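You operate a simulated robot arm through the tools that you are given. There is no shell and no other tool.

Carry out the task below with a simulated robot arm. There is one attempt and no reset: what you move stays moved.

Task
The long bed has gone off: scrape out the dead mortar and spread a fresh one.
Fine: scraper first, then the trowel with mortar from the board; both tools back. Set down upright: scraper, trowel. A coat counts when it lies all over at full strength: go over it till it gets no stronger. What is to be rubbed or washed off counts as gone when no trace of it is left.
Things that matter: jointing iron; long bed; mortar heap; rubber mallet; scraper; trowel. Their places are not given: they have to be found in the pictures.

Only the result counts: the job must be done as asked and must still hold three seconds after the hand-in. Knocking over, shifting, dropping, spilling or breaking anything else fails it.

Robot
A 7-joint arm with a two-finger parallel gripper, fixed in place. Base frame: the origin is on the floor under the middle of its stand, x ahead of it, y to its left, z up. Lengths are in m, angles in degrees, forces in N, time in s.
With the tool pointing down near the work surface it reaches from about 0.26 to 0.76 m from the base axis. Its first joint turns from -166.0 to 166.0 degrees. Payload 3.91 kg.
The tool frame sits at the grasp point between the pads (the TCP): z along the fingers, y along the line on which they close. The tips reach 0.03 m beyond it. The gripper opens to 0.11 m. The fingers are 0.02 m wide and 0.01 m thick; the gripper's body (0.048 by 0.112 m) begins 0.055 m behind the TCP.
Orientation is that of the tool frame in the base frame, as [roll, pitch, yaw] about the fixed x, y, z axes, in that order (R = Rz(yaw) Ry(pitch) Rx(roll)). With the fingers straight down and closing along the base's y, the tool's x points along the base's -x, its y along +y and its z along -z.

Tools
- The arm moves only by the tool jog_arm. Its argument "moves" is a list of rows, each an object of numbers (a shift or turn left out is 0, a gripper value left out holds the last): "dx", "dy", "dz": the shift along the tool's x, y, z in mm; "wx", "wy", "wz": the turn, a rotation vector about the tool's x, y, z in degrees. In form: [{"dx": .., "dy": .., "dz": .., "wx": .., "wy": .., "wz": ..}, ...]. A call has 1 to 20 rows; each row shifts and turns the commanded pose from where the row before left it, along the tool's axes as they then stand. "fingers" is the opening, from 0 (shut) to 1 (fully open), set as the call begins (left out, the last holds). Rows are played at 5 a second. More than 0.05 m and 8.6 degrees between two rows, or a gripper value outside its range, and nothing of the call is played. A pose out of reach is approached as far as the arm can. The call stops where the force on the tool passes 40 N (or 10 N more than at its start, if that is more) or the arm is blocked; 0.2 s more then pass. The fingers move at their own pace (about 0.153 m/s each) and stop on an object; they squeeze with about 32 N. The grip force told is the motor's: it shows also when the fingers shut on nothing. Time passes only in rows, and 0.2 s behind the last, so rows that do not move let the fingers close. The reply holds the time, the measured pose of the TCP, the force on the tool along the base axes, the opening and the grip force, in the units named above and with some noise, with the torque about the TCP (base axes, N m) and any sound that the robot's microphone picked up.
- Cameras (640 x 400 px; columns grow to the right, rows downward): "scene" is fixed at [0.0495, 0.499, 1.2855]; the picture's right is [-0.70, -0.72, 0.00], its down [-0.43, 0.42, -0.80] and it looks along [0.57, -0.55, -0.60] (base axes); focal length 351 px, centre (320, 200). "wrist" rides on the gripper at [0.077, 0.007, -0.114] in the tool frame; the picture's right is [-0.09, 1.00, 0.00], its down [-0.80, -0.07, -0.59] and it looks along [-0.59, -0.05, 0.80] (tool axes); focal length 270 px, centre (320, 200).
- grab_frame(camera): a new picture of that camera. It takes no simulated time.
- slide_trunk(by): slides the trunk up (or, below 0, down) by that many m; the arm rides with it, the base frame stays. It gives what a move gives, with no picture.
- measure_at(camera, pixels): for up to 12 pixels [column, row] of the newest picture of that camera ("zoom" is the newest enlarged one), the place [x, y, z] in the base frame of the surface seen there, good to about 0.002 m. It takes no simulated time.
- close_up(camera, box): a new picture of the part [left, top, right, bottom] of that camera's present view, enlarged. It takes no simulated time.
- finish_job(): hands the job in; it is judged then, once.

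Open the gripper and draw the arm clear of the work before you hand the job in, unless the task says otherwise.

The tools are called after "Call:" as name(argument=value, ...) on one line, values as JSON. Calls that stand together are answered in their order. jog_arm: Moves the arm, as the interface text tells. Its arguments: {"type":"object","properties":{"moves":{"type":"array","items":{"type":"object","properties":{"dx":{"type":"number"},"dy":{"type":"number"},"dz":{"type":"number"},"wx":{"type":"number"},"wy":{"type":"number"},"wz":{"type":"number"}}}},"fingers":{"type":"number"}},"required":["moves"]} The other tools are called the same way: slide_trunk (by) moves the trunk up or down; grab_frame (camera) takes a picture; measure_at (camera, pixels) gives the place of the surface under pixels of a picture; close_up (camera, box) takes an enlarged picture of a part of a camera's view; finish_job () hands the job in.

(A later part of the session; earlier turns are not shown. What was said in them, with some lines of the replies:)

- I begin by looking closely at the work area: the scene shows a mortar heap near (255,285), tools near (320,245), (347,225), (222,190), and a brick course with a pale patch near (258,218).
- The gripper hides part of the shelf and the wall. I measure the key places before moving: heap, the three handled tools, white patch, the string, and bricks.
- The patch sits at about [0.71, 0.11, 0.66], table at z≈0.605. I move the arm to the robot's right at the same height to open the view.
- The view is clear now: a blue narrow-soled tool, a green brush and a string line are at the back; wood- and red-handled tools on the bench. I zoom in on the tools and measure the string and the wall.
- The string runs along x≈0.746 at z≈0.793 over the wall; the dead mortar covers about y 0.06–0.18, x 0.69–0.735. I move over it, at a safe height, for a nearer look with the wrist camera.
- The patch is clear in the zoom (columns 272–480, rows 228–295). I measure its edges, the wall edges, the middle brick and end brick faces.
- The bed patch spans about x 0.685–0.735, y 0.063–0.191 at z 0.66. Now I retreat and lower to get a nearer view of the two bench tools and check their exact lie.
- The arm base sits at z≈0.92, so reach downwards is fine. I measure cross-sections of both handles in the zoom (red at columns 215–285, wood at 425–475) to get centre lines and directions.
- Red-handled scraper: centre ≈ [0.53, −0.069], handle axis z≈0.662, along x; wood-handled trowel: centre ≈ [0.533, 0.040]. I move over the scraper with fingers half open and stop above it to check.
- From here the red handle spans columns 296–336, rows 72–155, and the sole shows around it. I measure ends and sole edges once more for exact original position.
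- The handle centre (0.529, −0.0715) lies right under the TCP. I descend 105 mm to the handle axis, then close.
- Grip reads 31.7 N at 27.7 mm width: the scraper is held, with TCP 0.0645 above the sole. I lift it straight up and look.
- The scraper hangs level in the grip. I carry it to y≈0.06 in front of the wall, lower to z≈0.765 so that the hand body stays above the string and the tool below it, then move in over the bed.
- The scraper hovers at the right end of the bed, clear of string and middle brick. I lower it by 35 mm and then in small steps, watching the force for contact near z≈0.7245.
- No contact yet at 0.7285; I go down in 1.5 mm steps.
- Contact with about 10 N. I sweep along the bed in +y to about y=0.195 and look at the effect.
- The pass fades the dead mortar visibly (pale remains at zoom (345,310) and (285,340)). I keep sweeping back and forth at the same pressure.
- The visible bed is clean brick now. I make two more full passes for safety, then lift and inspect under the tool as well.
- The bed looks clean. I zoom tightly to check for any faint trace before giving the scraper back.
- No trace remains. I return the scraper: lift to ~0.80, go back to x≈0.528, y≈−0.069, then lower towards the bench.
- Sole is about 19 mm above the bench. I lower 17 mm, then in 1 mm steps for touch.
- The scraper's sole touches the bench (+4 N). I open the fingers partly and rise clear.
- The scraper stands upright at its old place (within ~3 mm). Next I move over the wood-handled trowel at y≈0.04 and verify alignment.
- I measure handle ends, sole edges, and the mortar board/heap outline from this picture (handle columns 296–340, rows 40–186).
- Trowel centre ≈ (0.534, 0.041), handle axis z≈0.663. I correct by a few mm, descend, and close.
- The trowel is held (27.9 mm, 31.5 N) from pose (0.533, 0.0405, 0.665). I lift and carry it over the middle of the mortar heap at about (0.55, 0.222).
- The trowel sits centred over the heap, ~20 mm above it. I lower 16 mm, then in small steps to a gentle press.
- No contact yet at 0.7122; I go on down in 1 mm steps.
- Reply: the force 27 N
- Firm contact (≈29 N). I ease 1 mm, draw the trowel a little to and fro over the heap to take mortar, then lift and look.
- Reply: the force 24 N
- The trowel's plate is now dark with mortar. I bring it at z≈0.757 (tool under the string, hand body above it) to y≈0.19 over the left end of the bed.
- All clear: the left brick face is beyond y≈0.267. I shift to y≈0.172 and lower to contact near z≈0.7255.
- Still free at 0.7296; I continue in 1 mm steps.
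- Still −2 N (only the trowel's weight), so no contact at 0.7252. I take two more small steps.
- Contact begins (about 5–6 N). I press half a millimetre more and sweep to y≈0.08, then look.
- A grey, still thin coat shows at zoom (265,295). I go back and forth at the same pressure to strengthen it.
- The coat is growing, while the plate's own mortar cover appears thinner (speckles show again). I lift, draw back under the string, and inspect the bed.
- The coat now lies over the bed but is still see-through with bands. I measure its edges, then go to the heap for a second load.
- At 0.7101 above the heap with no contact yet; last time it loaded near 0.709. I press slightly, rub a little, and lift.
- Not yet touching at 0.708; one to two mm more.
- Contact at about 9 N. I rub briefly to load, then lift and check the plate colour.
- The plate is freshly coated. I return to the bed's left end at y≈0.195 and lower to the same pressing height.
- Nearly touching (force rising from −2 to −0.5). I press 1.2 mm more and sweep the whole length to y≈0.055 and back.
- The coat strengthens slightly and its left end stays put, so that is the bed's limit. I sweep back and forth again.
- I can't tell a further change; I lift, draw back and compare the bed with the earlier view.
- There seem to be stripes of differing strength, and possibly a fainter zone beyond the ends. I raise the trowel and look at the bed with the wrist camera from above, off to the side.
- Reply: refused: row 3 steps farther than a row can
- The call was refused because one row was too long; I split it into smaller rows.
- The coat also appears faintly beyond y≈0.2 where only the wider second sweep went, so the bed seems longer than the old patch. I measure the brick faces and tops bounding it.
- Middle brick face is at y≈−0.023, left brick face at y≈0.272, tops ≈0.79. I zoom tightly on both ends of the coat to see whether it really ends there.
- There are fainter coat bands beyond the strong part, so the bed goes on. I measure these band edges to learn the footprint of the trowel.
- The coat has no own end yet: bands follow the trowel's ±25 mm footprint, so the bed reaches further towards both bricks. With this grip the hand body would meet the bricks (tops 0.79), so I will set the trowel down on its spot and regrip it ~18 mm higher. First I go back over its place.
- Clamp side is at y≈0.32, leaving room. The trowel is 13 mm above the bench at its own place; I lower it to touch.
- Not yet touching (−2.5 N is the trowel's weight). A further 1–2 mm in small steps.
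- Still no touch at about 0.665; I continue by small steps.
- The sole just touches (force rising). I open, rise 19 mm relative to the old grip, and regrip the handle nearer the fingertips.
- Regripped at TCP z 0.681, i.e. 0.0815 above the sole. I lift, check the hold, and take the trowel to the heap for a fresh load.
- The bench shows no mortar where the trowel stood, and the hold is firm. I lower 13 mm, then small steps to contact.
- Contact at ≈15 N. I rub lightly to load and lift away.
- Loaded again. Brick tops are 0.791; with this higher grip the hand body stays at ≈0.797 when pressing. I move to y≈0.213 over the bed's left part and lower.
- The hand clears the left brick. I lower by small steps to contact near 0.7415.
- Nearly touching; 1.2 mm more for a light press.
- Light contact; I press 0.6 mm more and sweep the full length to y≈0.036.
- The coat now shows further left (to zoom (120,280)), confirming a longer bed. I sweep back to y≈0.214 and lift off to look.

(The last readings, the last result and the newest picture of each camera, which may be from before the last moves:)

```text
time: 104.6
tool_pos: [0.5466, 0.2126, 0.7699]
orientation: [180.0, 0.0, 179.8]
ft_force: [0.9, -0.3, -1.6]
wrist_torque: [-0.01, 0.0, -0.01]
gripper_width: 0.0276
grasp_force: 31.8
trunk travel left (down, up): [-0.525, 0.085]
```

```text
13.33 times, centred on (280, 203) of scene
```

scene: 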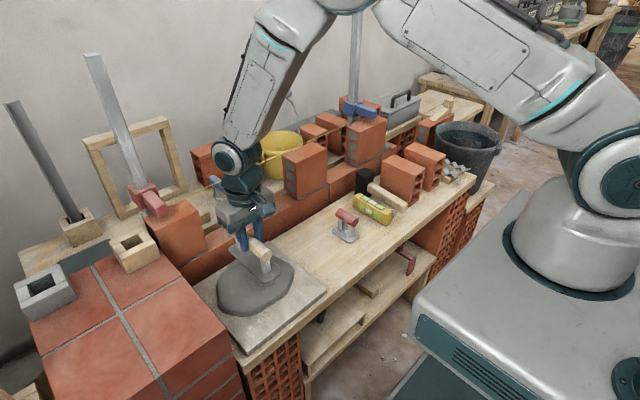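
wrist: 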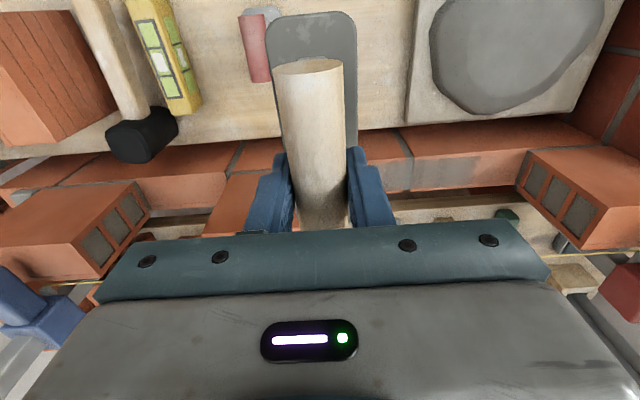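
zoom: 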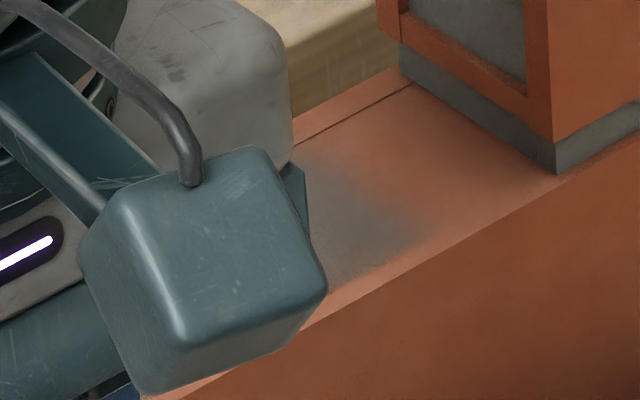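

Both ends now look fuzzy. I measure where the coat fades out at the left, then go on loading and extend the sweep further to see whether it grows.

Call:
measure_at(camera="zoom", pixels=[[340, 230], [400, 230], [430, 230], [480, 200]])

Call:
close_up(camera="scene", box=[200, 218, 248, 248])

Call:
measure_at(camera="zoom", pixels=[[120, 265], [150, 270], [200, 285], [260, 300], [230, 330], [90, 290], [110, 390], [75, 265], [200, 180], [255, 170]])

```text
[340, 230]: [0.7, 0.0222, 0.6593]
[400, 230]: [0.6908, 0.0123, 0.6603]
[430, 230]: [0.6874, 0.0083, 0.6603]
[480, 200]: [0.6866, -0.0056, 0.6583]
```

```text
13.33 times, centred on (224, 233) of scene
```

zoom: 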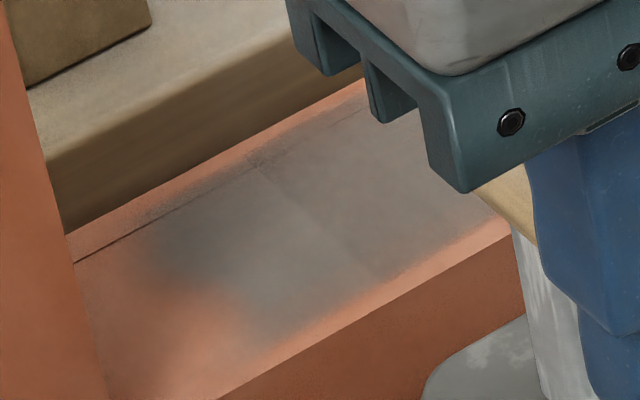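

```text
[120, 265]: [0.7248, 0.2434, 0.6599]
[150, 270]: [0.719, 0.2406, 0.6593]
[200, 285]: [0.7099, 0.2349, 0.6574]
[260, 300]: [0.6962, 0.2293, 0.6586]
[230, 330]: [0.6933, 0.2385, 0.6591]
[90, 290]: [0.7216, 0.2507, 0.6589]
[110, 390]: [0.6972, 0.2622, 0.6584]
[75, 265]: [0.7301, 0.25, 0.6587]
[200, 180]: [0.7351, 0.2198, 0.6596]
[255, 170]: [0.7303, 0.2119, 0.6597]
```

The coat's left limit (≈0.236) again equals the trowel's edge, so the bed still continues. To know how close the hand may come over the bricks, I measure the hand's lowest edge in this zoom (TCP now at 0.770).

Call:
measure_at(camera="zoom", pixels=[[455, 180], [460, 165], [320, 65], [315, 50], [385, 115], [510, 160], [440, 160], [375, 90]])

```text
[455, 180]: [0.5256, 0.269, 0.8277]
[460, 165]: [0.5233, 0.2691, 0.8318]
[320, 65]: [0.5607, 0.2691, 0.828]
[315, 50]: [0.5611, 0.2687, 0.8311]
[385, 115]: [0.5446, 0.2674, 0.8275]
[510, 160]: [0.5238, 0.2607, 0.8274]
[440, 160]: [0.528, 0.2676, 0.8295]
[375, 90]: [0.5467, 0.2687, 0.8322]
```

The hand's bottom is 0.056 above the TCP, as specified, so I have ~5 mm over the bricks when pressing. I reload on the heap (45 mm down from here).

Call:
jog_arm(moves=[{"dx": -2, "dy": 10}, {"dz": 20}, {"dz": 15}, {"dz": 8}, {"dz": 1.5}, {"dz": 0.7}, {"dy": 6}, {"dy": -6}, {"dy": -6}, {"dy": 6}, {}])

```text
time: 107.0
tool_pos: [0.5502, 0.2229, 0.7272]
orientation: [-180.0, 0.1, -180.0]
ft_force: [0.1, -8.9, 15.9]
wrist_torque: [-0.32, 0.53, 0.18]
gripper_width: 0.0276
grasp_force: 32.3
trunk travel left (down, up): [-0.525, 0.085]
```

Loaded with ≈18 N. I lift, go to the bed at y≈0.213, touch down, slide left to ≈0.238 and then sweep right to ≈0.012.

Call:
jog_arm(moves=[{"dz": -10}, {"dz": -20}, {"dz": -15}, {"dx": -15, "dy": -10}, {"dx": -35}, {"dx": -35}, {"dx": -35}, {"dx": -35}, {"dz": 15}, {"dz": 10}, {"dz": 3}, {"dz": 0.8}, {}])

```text
time: 109.8
tool_pos: [0.7062, 0.2137, 0.742]
orientation: [-180.0, 0.1, -180.0]
ft_force: [1.2, 0.2, -2.1]
wrist_torque: [0.01, 0.03, -0.01]
gripper_width: 0.0273
grasp_force: 31.8
trunk travel left (down, up): [-0.525, 0.085]
```

Just above contact. I lower 0.7 mm and look at the force before sliding.

Call:
jog_arm(moves=[{"dz": 0.7}, {"dz": 0.4}, {}])

```text
time: 110.6
tool_pos: [0.7054, 0.2136, 0.7409]
orientation: [-180.0, 0.0, 180.0]
ft_force: [-1.7, -0.1, 3.5]
wrist_torque: [-0.02, 0.02, -0.01]
gripper_width: 0.0277
grasp_force: 32.0
trunk travel left (down, up): [-0.525, 0.085]
```

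Contact ≈6 N. I slide left to ≈0.238 in small steps.

Call:
jog_arm(moves=[{"dy": 6}, {"dy": 6}, {"dy": 6}, {"dy": 6}, {}])

Call:
close_up(camera="scene", box=[130, 130, 322, 250])

Call:
grab_frame(camera="wrist")

```text
time: 111.8
tool_pos: [0.7064, 0.237, 0.7414]
orientation: [180.0, 0.1, 180.0]
ft_force: [0.3, -3.8, 9.9]
wrist_torque: [-0.2, -0.06, 0.1]
gripper_width: 0.0273
grasp_force: 32.5
trunk travel left (down, up): [-0.525, 0.085]
```

```text
3.33 times, centred on (226, 190) of scene
```

zoom: 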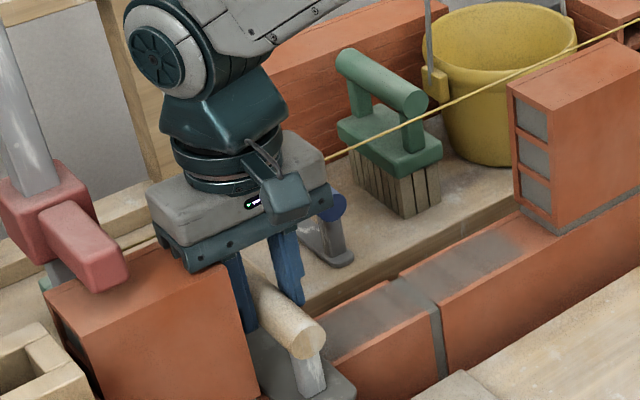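

```text
taken
```

wrist: 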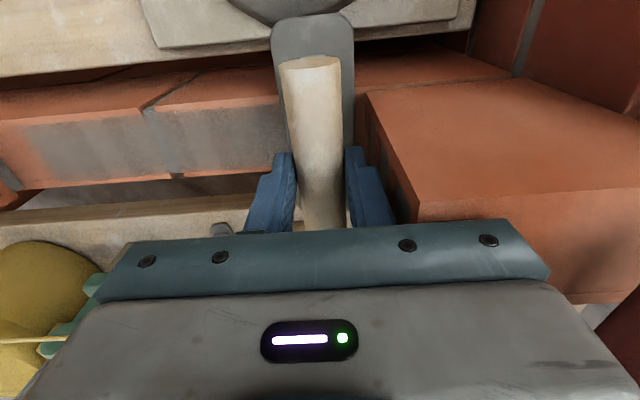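

Fine: plate edge is ~1 cm short of the left brick, hand above it. I sweep right in 12.5 mm rows to y≈0.012.

Call:
jog_arm(moves=[{"dy": -12.5}, {"dy": -12.5}, {"dy": -12.5}, {"dy": -12.5}, {"dy": -12.5}, {"dy": -12.5}, {"dy": -12.5}, {"dy": -12.5}, {"dy": -12.5}, {"dy": -12.5}, {"dy": -12.5}, {"dy": -12.5}, {"dy": -12.5}, {"dy": -12.5}, {"dy": -12.5}, {"dy": -12.5}, {"dy": -12.5}, {"dy": -12.5}, {}])

Call:
close_up(camera="scene", box=[190, 180, 318, 260])

Call:
grab_frame(camera="wrist")

```text
time: 115.8
tool_pos: [0.7051, 0.0106, 0.7413]
orientation: [-179.9, 0.0, 179.9]
ft_force: [-0.3, 3.0, 8.6]
wrist_torque: [0.09, -0.19, 0.07]
gripper_width: 0.0276
grasp_force: 31.9
trunk travel left (down, up): [-0.525, 0.085]
```

```text
5.00 times, centred on (254, 220) of scene
```

zoom: 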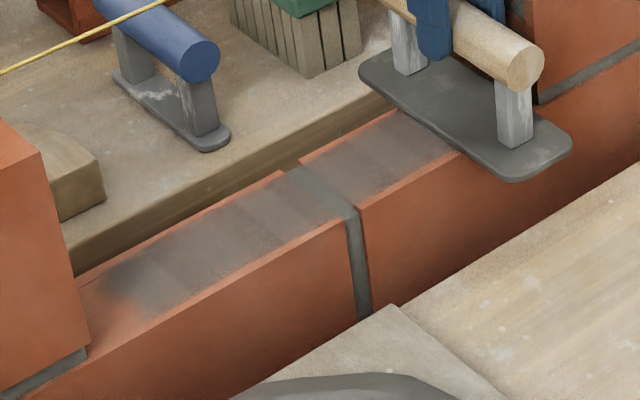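

```text
taken
```

wrist: 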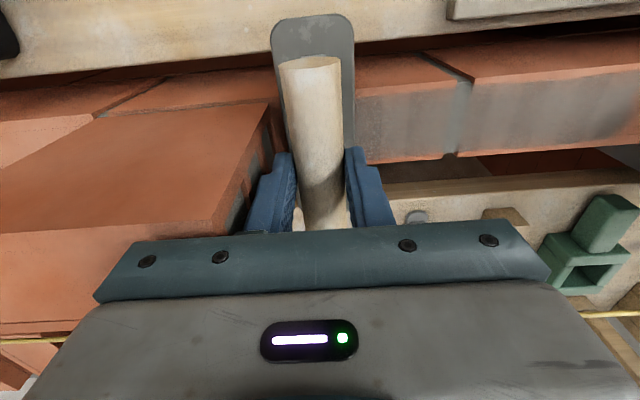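

The left end now looks fuzzy at zoom (105,280) though the plate reached y≈0.262; I measure it and zoom in there.

Call:
measure_at(camera="zoom", pixels=[[95, 285], [105, 280], [120, 285], [140, 300], [150, 310], [85, 300], [110, 265]])

Call:
close_up(camera="scene", box=[200, 218, 248, 248])

```text
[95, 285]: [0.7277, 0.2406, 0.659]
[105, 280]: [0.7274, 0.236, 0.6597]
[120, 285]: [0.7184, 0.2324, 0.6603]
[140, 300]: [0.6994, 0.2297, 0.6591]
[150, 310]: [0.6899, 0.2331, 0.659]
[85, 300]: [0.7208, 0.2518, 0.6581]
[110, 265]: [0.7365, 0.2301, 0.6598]
```

```text
13.33 times, centred on (224, 233) of scene
```

zoom: 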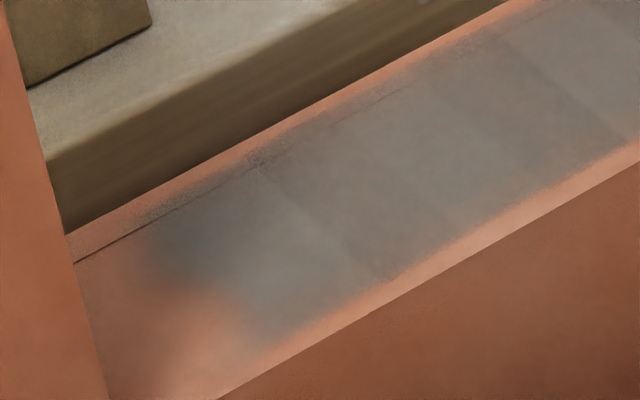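

The left edge stays at y≈0.236 although the plate went past it, so the bed is y≈0.012–0.236. I go on: sweep back to ≈0.22 with what is left on the trowel, then lift.

Call:
jog_arm(moves=[{"dy": 13}, {"dy": 13}, {"dy": 13}, {"dy": 13}, {"dy": 13}, {"dy": 13}, {"dy": 13}, {"dy": 13}, {"dy": 13}, {"dy": 13}, {"dy": 13}, {"dy": 13}, {"dy": 13}, {"dy": 13}, {"dy": 13}, {"dy": 13}, {"dz": -5}, {"dz": -15}, {"dz": -10}])

Call:
jog_arm(moves=[{"dx": 35}, {"dx": 35}, {"dx": 35}, {"dx": 35}, {"dx": 15, "dy": 5}, {"dz": 20}, {"dz": 15}, {"dz": 7}, {"dz": 1.5}, {}])

```text
time: 119.8
tool_pos: [0.7052, 0.2212, 0.7703]
orientation: [-179.9, -0.2, 179.9]
ft_force: [-0.3, -0.3, -2.2]
wrist_torque: [0.0, 0.02, 0.03]
gripper_width: 0.0275
grasp_force: 32.3
trunk travel left (down, up): [-0.525, 0.085]
```

```text
time: 122.0
tool_pos: [0.5519, 0.2276, 0.7261]
orientation: [-180.0, 0.0, 179.9]
ft_force: [0.8, -0.2, -2.1]
wrist_torque: [0.03, 0.01, -0.01]
gripper_width: 0.0275
grasp_force: 31.7
trunk travel left (down, up): [-0.525, 0.085]
```

1–2 mm above the heap; I press to load, rub slightly, and lift.

Call:
jog_arm(moves=[{"dz": 1}, {"dz": 0.8}, {"dy": -6}, {"dy": 6}, {"dy": -6}, {"dz": -0.3}, {}])

Call:
close_up(camera="scene", box=[190, 180, 318, 260])

```text
time: 123.6
tool_pos: [0.5511, 0.2218, 0.7263]
orientation: [180.0, 0.2, 180.0]
ft_force: [0.5, 3.9, 8.1]
wrist_torque: [0.2, -0.51, 0.2]
gripper_width: 0.0276
grasp_force: 32.0
trunk travel left (down, up): [-0.525, 0.085]
```

```text
5.00 times, centred on (254, 220) of scene
```

zoom: 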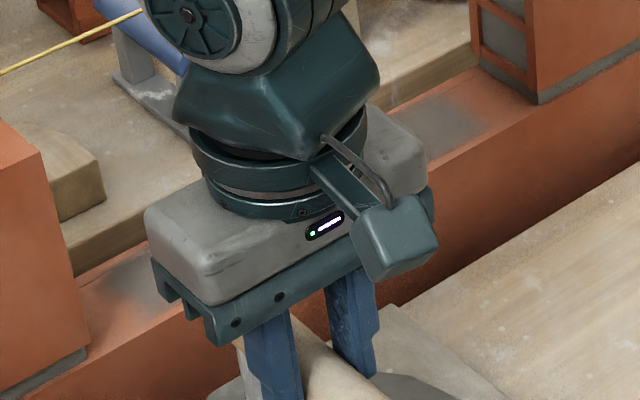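

Loaded. This time I start at the right end: lift, move to y≈0.035 in front of the wall, then in over the bed and down to just above contact.

Call:
jog_arm(moves=[{"dz": -10}, {"dz": -20}, {"dz": -15}, {"dy": -47}, {"dy": -47}, {"dy": -47}, {"dy": -46}, {"dx": -14}, {"dx": -35}, {"dx": -35}, {"dx": -35}, {"dx": -35}, {"dz": 15}, {"dz": 10}, {"dz": 3.5}, {"dz": 1}, {}])

```text
time: 127.2
tool_pos: [0.7052, 0.034, 0.7416]
orientation: [-179.9, 0.0, 179.9]
ft_force: [-0.6, 0.4, -1.8]
wrist_torque: [0.02, 0.01, 0.02]
gripper_width: 0.0275
grasp_force: 32.1
trunk travel left (down, up): [-0.525, 0.085]
```

I lower 1 mm to a light press, nudge right to ≈0.024, then sweep left to ≈0.222.

Call:
jog_arm(moves=[{"dz": 0.6}, {"dz": 0.5}, {"dy": -5}, {"dy": -5}, {"dy": 10}, {"dy": 12}, {"dy": 12}, {"dy": 12}, {"dy": 12}, {"dy": 12}, {"dy": 12}, {"dy": 12}, {"dy": 12}, {"dy": 12}, {"dy": 12}, {"dy": 12}, {"dy": 12}, {"dy": 12}, {"dy": 12}, {}])

Call:
close_up(camera="scene", box=[190, 180, 318, 260])

```text
time: 131.4
tool_pos: [0.7039, 0.1996, 0.7426]
orientation: [180.0, 0.1, 179.9]
ft_force: [0.0, -4.4, 11.9]
wrist_torque: [-0.13, 0.0, -0.03]
gripper_width: 0.0271
grasp_force: 32.0
trunk travel left (down, up): [-0.525, 0.085]
```

```text
5.00 times, centred on (254, 220) of scene
```

zoom: 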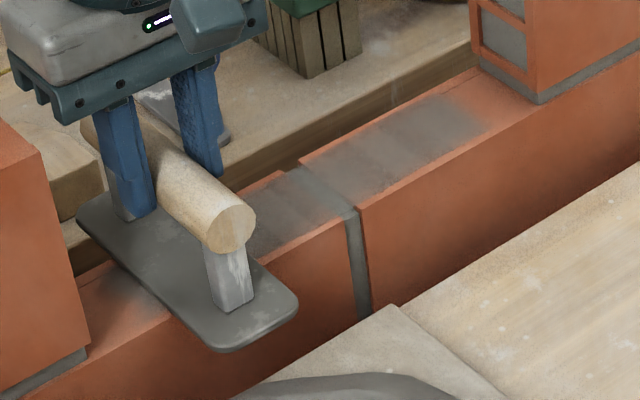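

The coat is denser now. I complete to ≈0.222 and sweep back to ≈0.028.

Call:
jog_arm(moves=[{"dy": 11}, {"dy": 11}, {"dy": -12}, {"dy": -13}, {"dy": -13}, {"dy": -13}, {"dy": -13}, {"dy": -13}, {"dy": -13}, {"dy": -13}, {"dy": -13}, {"dy": -13}, {"dy": -13}, {"dy": -13}, {"dy": -13}, {"dy": -13}, {"dy": -13}, {}])

Call:
jog_arm(moves=[{"dz": -5}, {"dz": -15}, {"dz": -10}, {"dx": 35}, {"dx": 35}, {"dx": 35}, {"dx": 35}, {"dx": 14}, {}])

Call:
close_up(camera="scene", box=[190, 180, 318, 260])

Call:
grab_frame(camera="wrist")

```text
time: 135.2
tool_pos: [0.705, 0.029, 0.7414]
orientation: [-180.0, 0.0, 179.9]
ft_force: [-0.1, 3.2, 10.2]
wrist_torque: [0.04, -0.04, -0.01]
gripper_width: 0.0276
grasp_force: 32.1
trunk travel left (down, up): [-0.525, 0.085]
```

```text
time: 137.2
tool_pos: [0.5525, 0.0277, 0.7711]
orientation: [-180.0, 0.0, 179.9]
ft_force: [-0.3, -0.4, -1.6]
wrist_torque: [-0.01, 0.03, -0.04]
gripper_width: 0.0277
grasp_force: 32.1
trunk travel left (down, up): [-0.525, 0.085]
```

```text
5.00 times, centred on (254, 220) of scene
```

zoom: 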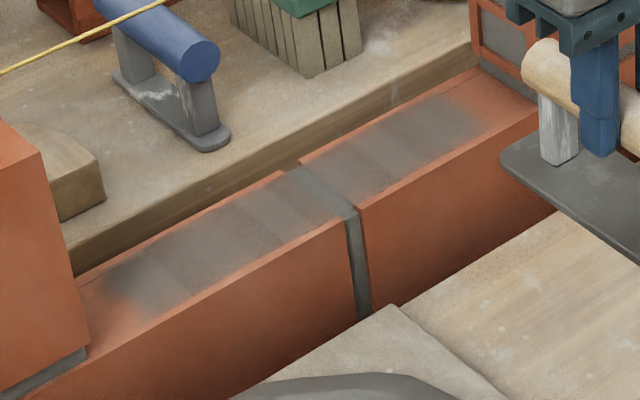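

```text
taken
```

wrist: 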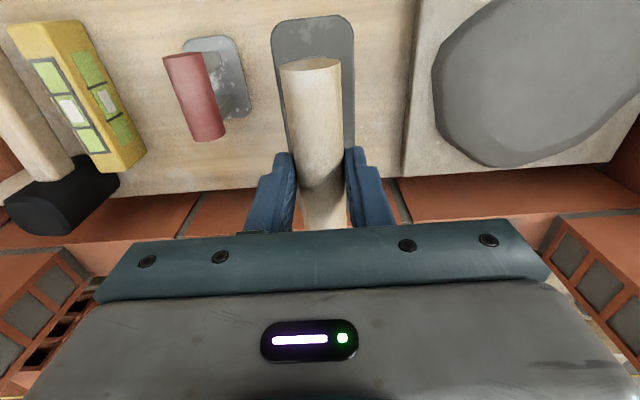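

More coats are needed: brick still shows through in the middle. I do the next load: back to the heap, press, lift, and over to the bed's left end.

Call:
jog_arm(moves=[{"dy": 48.5}, {"dy": 48.5}, {"dy": 48.5}, {"dy": 48.5}, {"dz": 20}, {"dz": 15}, {"dz": 8}, {"dz": 1.5}, {}, {"dy": 6}, {"dy": -6}, {"dz": -15}, {"dz": -15}, {"dz": -15}, {"dx": -14, "dy": -6}, {"dx": -35}, {"dx": -35}, {"dx": -35}, {"dx": -35}, {}])

Call:
grab_frame(camera="wrist")

```text
time: 141.4
tool_pos: [0.7059, 0.2175, 0.7685]
orientation: [-180.0, -0.1, -180.0]
ft_force: [-0.9, -0.6, -2.2]
wrist_torque: [0.0, 0.02, -0.01]
gripper_width: 0.0276
grasp_force: 32.3
trunk travel left (down, up): [-0.525, 0.085]
```

```text
taken
```

wrist: 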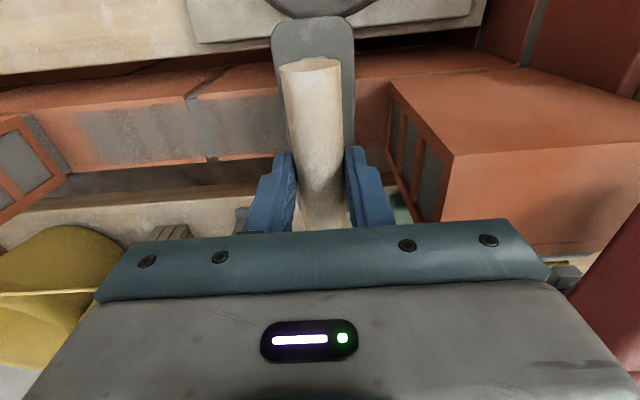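

Plate evenly covered again. I lower 30.5 mm to the known pressing height and sweep right to ≈0.026.

Call:
jog_arm(moves=[{"dz": 15}, {"dz": 10}, {"dz": 4}, {"dz": 1.5}, {"dy": 4}, {"dy": -13}, {"dy": -13}, {"dy": -13}, {"dy": -13}, {"dy": -13}, {"dy": -13}, {"dy": -13}, {"dy": -13}, {"dy": -13}, {"dy": -13}, {"dy": -13}, {"dy": -13}, {"dy": -13}, {"dy": -13}, {"dy": -13}])

Call:
jog_arm(moves=[{}, {"dy": 13}, {"dy": 13}, {"dy": 13}, {"dy": 13}, {"dy": 13}, {"dy": 13}, {"dy": 13}, {"dy": 13}, {"dy": 13}, {"dy": 13}, {"dy": 13}, {"dy": 13}, {"dy": 13}, {"dy": 13}, {"dy": 12}, {}])

Call:
close_up(camera="scene", box=[190, 180, 318, 260])

```text
time: 145.6
tool_pos: [0.7041, 0.0251, 0.7415]
orientation: [-179.9, 0.1, 179.9]
ft_force: [-0.4, 6.5, 17.8]
wrist_torque: [0.27, -0.23, 0.02]
gripper_width: 0.0275
grasp_force: 32.5
trunk travel left (down, up): [-0.525, 0.085]
```

```text
time: 149.2
tool_pos: [0.7053, 0.2195, 0.741]
orientation: [-180.0, -0.1, 179.9]
ft_force: [-0.6, -5.2, 11.6]
wrist_torque: [-0.15, -0.28, -0.09]
gripper_width: 0.0275
grasp_force: 31.9
trunk travel left (down, up): [-0.525, 0.085]
```

```text
5.00 times, centred on (254, 220) of scene
```

zoom: 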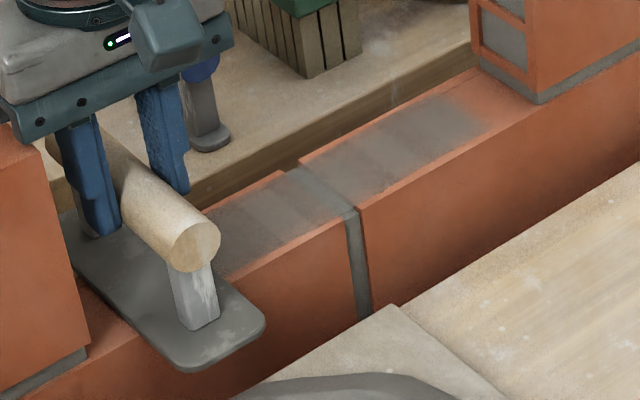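

The gain per pass is small. I try a slower sweep (6 mm rows) over the left half only with the present load, to compare with the right half.

Call:
jog_arm(moves=[{"dy": -6}, {"dy": -6}, {"dy": -6}, {"dy": -6}, {"dy": -6}, {"dy": -6}, {"dy": -6}, {"dy": -6}, {"dy": -6}, {"dy": -6}, {"dy": -6}, {"dy": -6}, {"dy": -6}, {"dy": -6}, {"dy": -6}, {"dy": -6}, {"dy": -6}, {"dy": -6}, {"dy": -6}, {}])

Call:
jog_arm(moves=[{"dz": -5}, {"dz": -15}, {"dz": -10}, {"dx": 35}, {"dx": 35}, {"dx": 35}, {"dx": 35}, {"dx": 14}, {"dy": -45}, {"dy": -45}, {}])

Call:
close_up(camera="scene", box=[190, 180, 318, 260])

Call:
close_up(camera="wrist", box=[220, 0, 412, 120])

```text
time: 153.4
tool_pos: [0.7045, 0.1072, 0.7407]
orientation: [-180.0, 0.0, 180.0]
ft_force: [0.2, 8.3, 17.1]
wrist_torque: [0.21, 0.11, -0.01]
gripper_width: 0.0275
grasp_force: 32.1
trunk travel left (down, up): [-0.525, 0.085]
```

```text
time: 155.8
tool_pos: [0.5513, 0.0176, 0.7704]
orientation: [180.0, 0.0, 180.0]
ft_force: [0.0, -0.5, -2.7]
wrist_torque: [0.06, 0.03, -0.02]
gripper_width: 0.0276
grasp_force: 32.5
trunk travel left (down, up): [-0.525, 0.085]
```

```text
5.00 times, centred on (254, 220) of scene
```

zoom: 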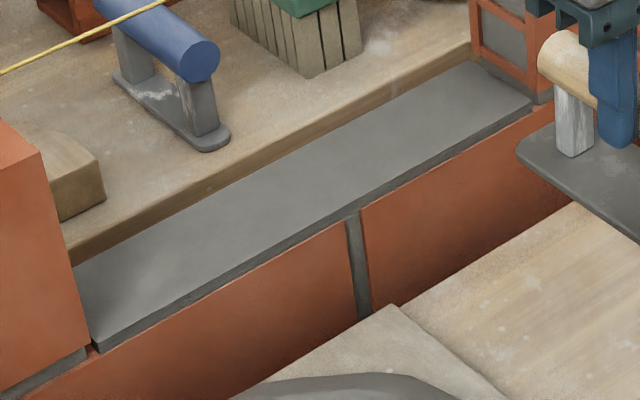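

```text
3.33 times, centred on (316, 60) of wrist
```

zoom: 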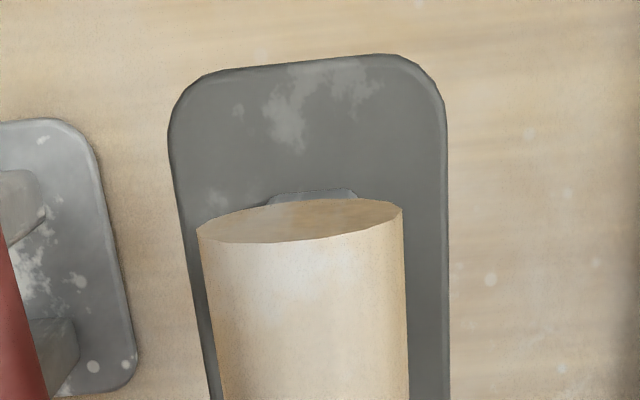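

The bed has turned into a solid, even grey mortar layer from brick to brick. I zoom in and measure it to check that it is uniform.

Call:
close_up(camera="scene", box=[200, 188, 248, 253])

Call:
close_up(camera="scene", box=[240, 185, 304, 225])

Call:
measure_at(camera="zoom", pixels=[[100, 200], [200, 200], [300, 150], [400, 100], [500, 90], [300, 200], [50, 300]])

Call:
grab_frame(camera="wrist")

```text
6.15 times, centred on (224, 220) of scene
```

zoom: 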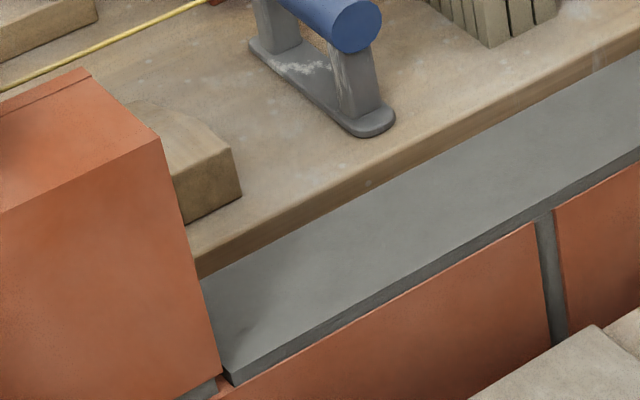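

```text
10.00 times, centred on (272, 205) of scene
```

zoom: 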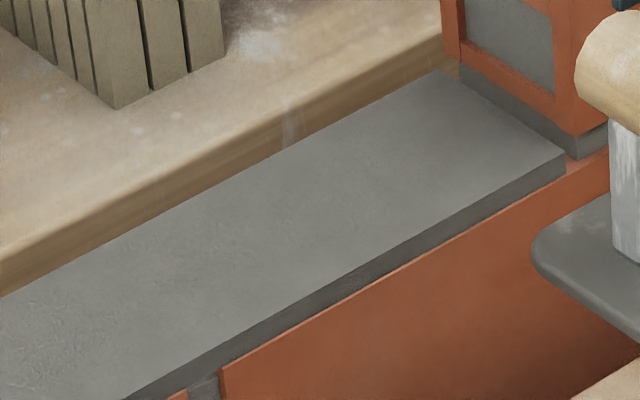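

```text
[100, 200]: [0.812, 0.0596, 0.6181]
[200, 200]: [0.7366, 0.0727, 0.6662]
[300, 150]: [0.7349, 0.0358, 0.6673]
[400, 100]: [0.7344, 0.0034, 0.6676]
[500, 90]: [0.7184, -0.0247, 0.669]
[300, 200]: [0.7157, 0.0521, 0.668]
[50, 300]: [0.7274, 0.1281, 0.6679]
```

```text
taken
```

wrist: 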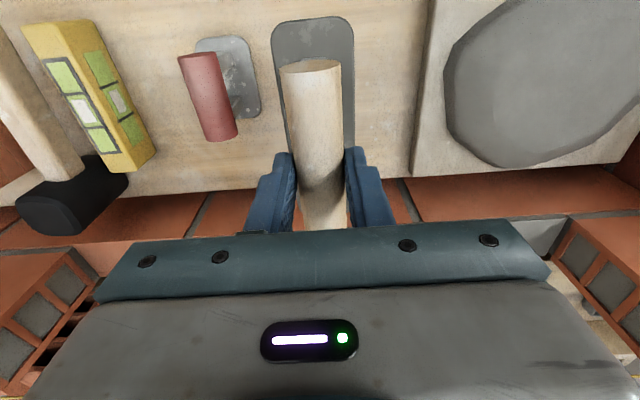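

The layer is uniform, top at z≈0.668, spanning brick to brick. To be sure it is at full strength I make one more loaded pass, feeling carefully for the now higher surface; first a fresh load.

Call:
jog_arm(moves=[{"dy": 48.5}, {"dy": 48.5}, {"dy": 48.5}, {"dy": 48.5}, {"dy": 11, "dz": 20}, {"dz": 15}, {"dz": 8}, {"dz": 1.5}, {}, {"dy": 6}, {"dy": -6}, {"dz": -15}, {"dz": -15}, {"dz": -15}, {}])

Call:
jog_arm(moves=[{"dx": -14, "dy": -9}, {"dx": -35}, {"dx": -35}, {"dx": -35}, {"dx": -35}, {"dz": 10}, {"dz": 4}, {}])

```text
time: 159.0
tool_pos: [0.5505, 0.2205, 0.7711]
orientation: [180.0, 0.1, 179.9]
ft_force: [0.1, -0.2, -2.3]
wrist_torque: [0.01, 0.01, 0.0]
gripper_width: 0.0274
grasp_force: 31.2
trunk travel left (down, up): [-0.525, 0.085]
```

```text
time: 160.6
tool_pos: [0.7075, 0.2129, 0.7689]
orientation: [179.8, 0.6, -180.0]
ft_force: [-2.3, -2.0, 17.8]
wrist_torque: [-0.1, 0.71, 0.04]
gripper_width: 0.0276
grasp_force: 32.0
trunk travel left (down, up): [-0.525, 0.085]
stopped in row 7: the force on the tool passed its limit at 44 N (the readings are from after the stop); the commanded pose is now the measured one
```

The call stopped at 44 N well above the expected height (TCP 0.769). I look at once from both cameras before any further move.

Call:
close_up(camera="scene", box=[130, 130, 322, 250])

Call:
grab_frame(camera="wrist")

Call:
grab_frame(camera="scene")

```text
3.33 times, centred on (226, 190) of scene
```

zoom: 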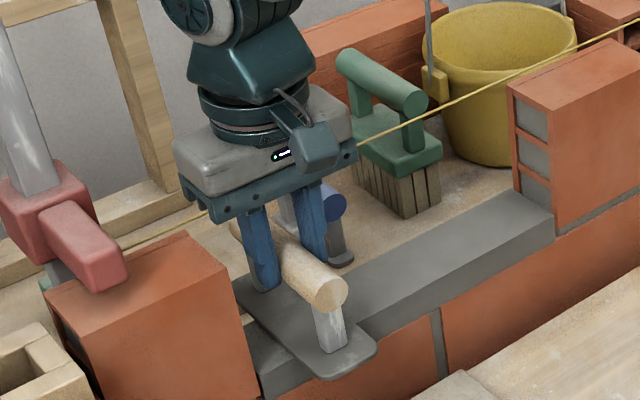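

```text
taken
```

wrist: 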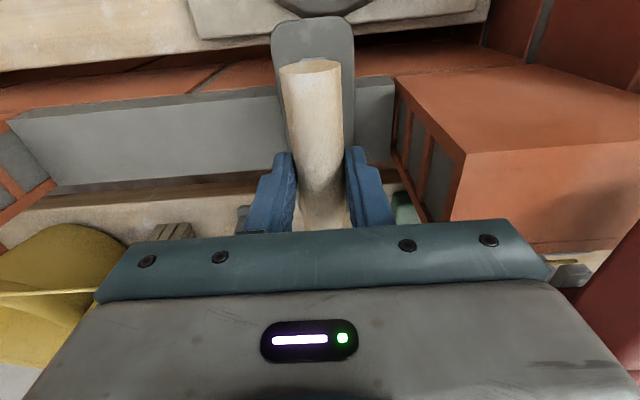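

```text
taken
```

scene: 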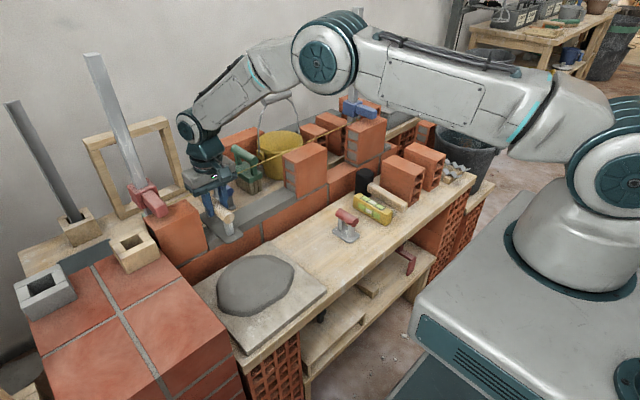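

The mortar layer has grown thicker by itself (its top now near the trowel's sole), so the bed is finished and I touched its surface. I lift 8 mm (handle still under the string) and draw back.

Call:
jog_arm(moves=[{"dz": -4}, {"dz": -4}, {}])

Call:
measure_at(camera="scene", pixels=[[270, 205], [285, 195], [260, 212], [265, 225], [212, 245], [240, 215], [250, 228]])

```text
time: 161.4
tool_pos: [0.7058, 0.2128, 0.7734]
orientation: [179.9, 0.4, 180.0]
ft_force: [0.3, -0.8, -2.2]
wrist_torque: [0.0, 0.02, 0.02]
gripper_width: 0.0277
grasp_force: 32.0
trunk travel left (down, up): [-0.525, 0.085]
```

```text
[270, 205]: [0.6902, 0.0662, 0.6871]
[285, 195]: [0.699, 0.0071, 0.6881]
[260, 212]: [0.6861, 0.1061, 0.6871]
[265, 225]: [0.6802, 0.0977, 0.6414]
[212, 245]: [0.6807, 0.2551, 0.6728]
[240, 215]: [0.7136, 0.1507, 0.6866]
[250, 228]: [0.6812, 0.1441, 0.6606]
```

Force is back to the trowel's weight only; slab top measured 0.687. I raise 5 mm more and retreat towards the robot at that height, undoing the 0.4° tilt.

Call:
jog_arm(moves=[{"dz": -5}, {"dx": 35}, {"dx": 35}, {"dx": 35}, {"dx": 35}, {"dx": 30, "wy": 0.4}, {}])

Call:
grab_frame(camera="scene")

Call:
close_up(camera="scene", box=[170, 150, 330, 270])

Call:
measure_at(camera="scene", pixels=[[270, 205], [285, 195], [260, 212], [265, 225]])

```text
time: 163.0
tool_pos: [0.5381, 0.213, 0.7763]
orientation: [179.8, 0.0, 179.9]
ft_force: [-1.6, 0.0, -2.4]
wrist_torque: [0.0, 0.0, 0.01]
gripper_width: 0.0273
grasp_force: 32.3
trunk travel left (down, up): [-0.525, 0.085]
```

```text
taken
```

scene: 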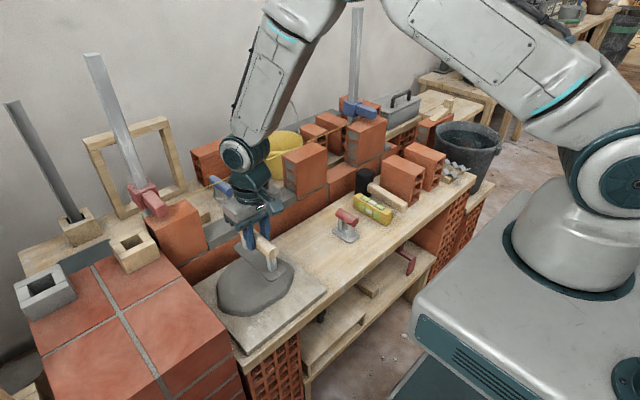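

```text
3.33 times, centred on (250, 210) of scene
```

zoom: 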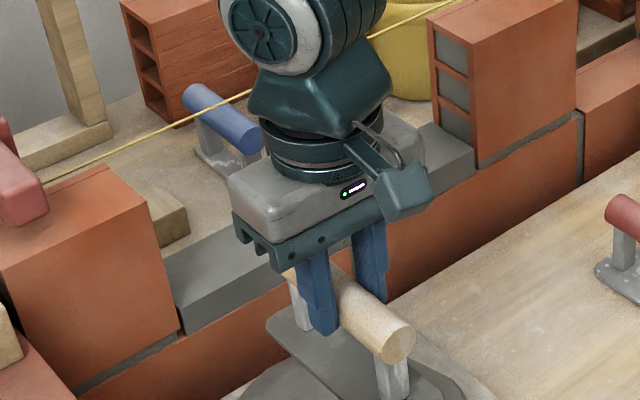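

```text
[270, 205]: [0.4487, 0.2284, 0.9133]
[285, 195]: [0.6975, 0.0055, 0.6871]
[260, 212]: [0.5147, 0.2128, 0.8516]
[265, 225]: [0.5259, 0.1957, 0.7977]
```

The slab holds at z≈0.687. I now return the trowel: move to (0.5325, 0.0405) and lower to a few mm above the bench.

Call:
jog_arm(moves=[{"dy": -44}, {"dy": -44}, {"dy": -44}, {"dx": 5.5, "dy": -41}, {"dz": 35}, {"dz": 30}, {"dz": 22}, {}])

Call:
grab_frame(camera="wrist")

Call:
close_up(camera="scene", box=[260, 170, 400, 290])

```text
time: 164.8
tool_pos: [0.532, 0.039, 0.6886]
orientation: [179.8, 0.0, 180.0]
ft_force: [-0.6, 1.1, -3.0]
wrist_torque: [-0.01, 0.03, 0.03]
gripper_width: 0.0275
grasp_force: 31.9
trunk travel left (down, up): [-0.525, 0.085]
```

```text
taken
```

wrist: 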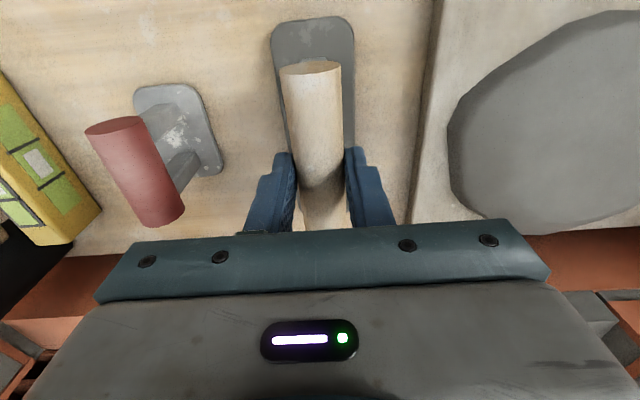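

```text
3.33 times, centred on (330, 230) of scene
```

zoom: 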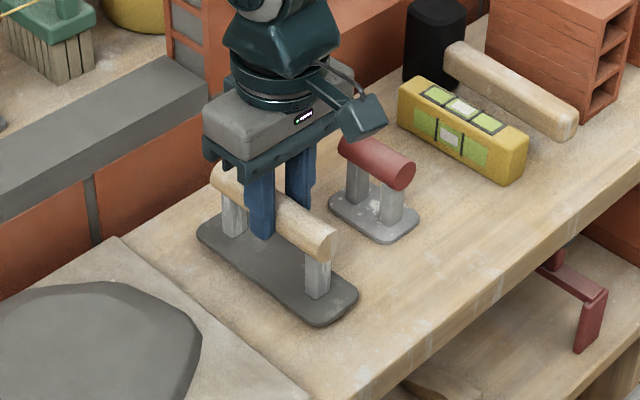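

The trowel hovers ~7 mm above its spot. I shift +1 mm in y and lower gently to touch.

Call:
jog_arm(moves=[{"dy": 1, "dz": 4}, {"dz": 1.5}, {"dz": 1}, {}])

```text
time: 165.8
tool_pos: [0.531, 0.0393, 0.6831]
orientation: [179.8, -0.1, 180.0]
ft_force: [0.9, 0.2, -2.2]
wrist_torque: [0.02, 0.01, 0.01]
gripper_width: 0.0274
grasp_force: 32.8
trunk travel left (down, up): [-0.525, 0.085]
```

Not yet touching at 0.683; small steps further.

Call:
jog_arm(moves=[{"dx": -1, "dy": 0.5, "dz": 0.8}, {"dz": 0.7}, {}])

```text
time: 166.6
tool_pos: [0.5314, 0.0414, 0.6819]
orientation: [179.9, 0.0, 179.9]
ft_force: [0.6, -1.9, 1.4]
wrist_torque: [-0.11, -0.23, -0.05]
gripper_width: 0.0274
grasp_force: 31.7
trunk travel left (down, up): [-0.525, 0.085]
```

The sole touches (+1.4 N against −2.4 N weight). I open the fingers gently and rise.

Call:
jog_arm(moves=[{"dz": 0.3}, {}, {}, {}], fingers=0.5)

Call:
jog_arm(moves=[{"dz": -20}, {"dz": -40}, {"dz": -45}, {"dz": -45}, {}])

Call:
grab_frame(camera="wrist")

Call:
close_up(camera="scene", box=[280, 150, 440, 275])

```text
time: 167.6
tool_pos: [0.5329, 0.0412, 0.6809]
orientation: [179.8, -0.1, 180.0]
ft_force: [0.3, -0.6, -0.3]
wrist_torque: [-0.03, 0.01, 0.01]
gripper_width: 0.0549
grasp_force: 0.0
trunk travel left (down, up): [-0.525, 0.085]
```

```text
time: 168.8
tool_pos: [0.5306, 0.0416, 0.8327]
orientation: [179.9, 0.0, -180.0]
ft_force: [0.4, 0.1, 0.0]
wrist_torque: [0.02, 0.03, 0.01]
gripper_width: 0.0548
grasp_force: 0.0
trunk travel left (down, up): [-0.525, 0.085]
```

```text
taken
```

wrist: 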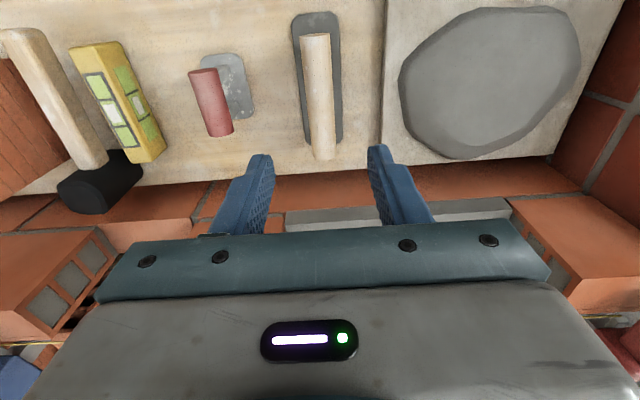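

```text
3.20 times, centred on (360, 212) of scene
```

zoom: 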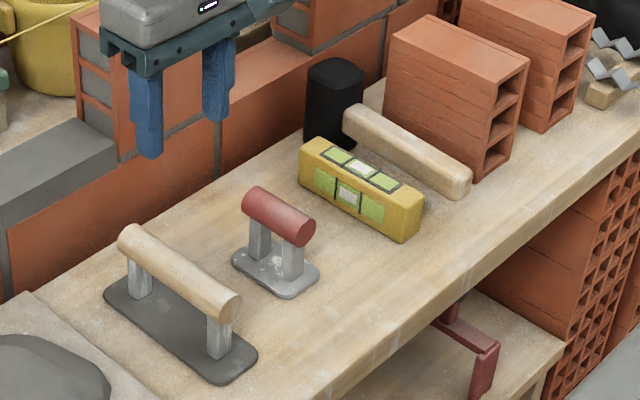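

Both tools stand upright at their places. I raise and draw the arm back clear of the work, then check the whole scene.

Call:
jog_arm(moves=[{"dz": -45}, {"dz": -45}, {"dz": -45}, {"dx": 45}, {"dx": 45}, {"dx": 45}, {"dy": -45}, {"dy": -45}, {"dy": -45}, {"dy": -45}, {}], fingers=1)

Call:
grab_frame(camera="scene")

Call:
close_up(camera="scene", box=[170, 150, 330, 270])

Call:
close_up(camera="scene", box=[280, 130, 480, 275])

```text
time: 171.2
tool_pos: [0.3975, -0.1402, 0.9674]
orientation: [179.9, -0.1, 180.0]
ft_force: [-0.1, -0.4, 0.5]
wrist_torque: [-0.05, 0.01, -0.03]
gripper_width: 0.1101
grasp_force: 0.1
trunk travel left (down, up): [-0.525, 0.085]
```

```text
taken
```

scene: 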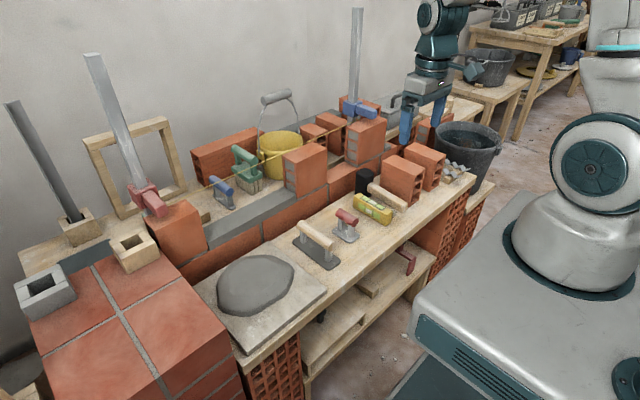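

```text
3.33 times, centred on (250, 210) of scene
```

zoom: 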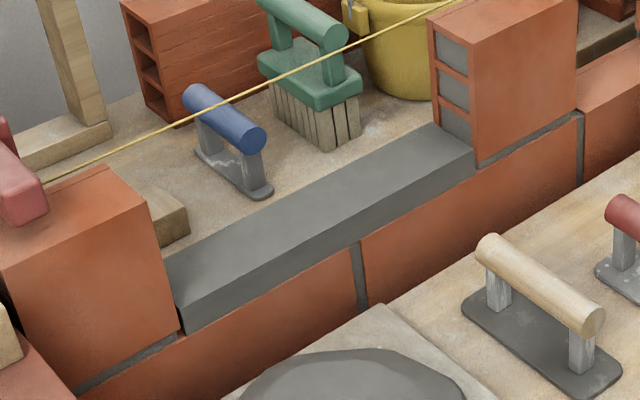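

```text
2.76 times, centred on (380, 202) of scene
```

zoom: 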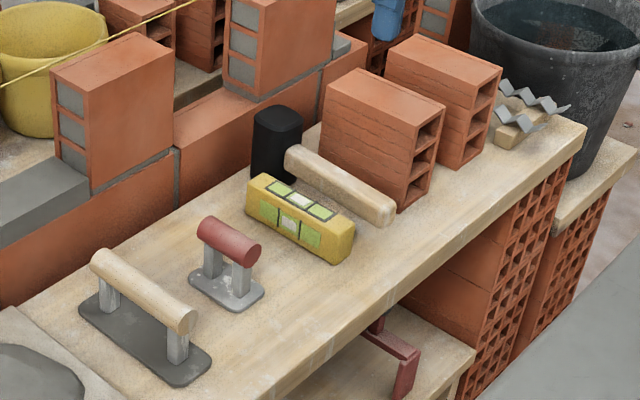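

The bed is one even fresh layer, both tools stand upright at their places, the string, bricks, mallet and jointing iron are untouched, and the arm is clear with open fingers. I hand in the job.

Call:
finish_job()

```text
The job is handed in.
```

The long bed has been scraped clean and re-laid with fresh mortar, and I've handed the job in; no verdict came back.

- **Scraping:** I went over the whole dead patch with the red-handled scraper until no trace showed in close-up. I took that tool as the scraper by its shape and reach; the narrow blue-handled tool at the back I read as the jointing iron and left alone.
- **Coating:** I spread five trowel loads from the board. Near the end the coat turned into one even grey layer running from brick to brick, and its top later settled at about 27 mm above the wall.
- **One hard contact:** I went back for a sixth pass to make sure of full strength. The layer had thickened by then, so the trowel hit its surface and the arm stopped itself at 44 N. I drew back straight away; the layer looked unmarked and measured the same height at the one spot I re-checked.
- **Tools:** both the scraper and the trowel stand upright on the bench, by eye within about 3–4 mm of where they started. The trowel's plate still has mortar on it.
- **Surroundings:** the string, bricks, mallet and other tools looked undisturbed in the final pictures. The gripper is open and the arm is clear of the work.
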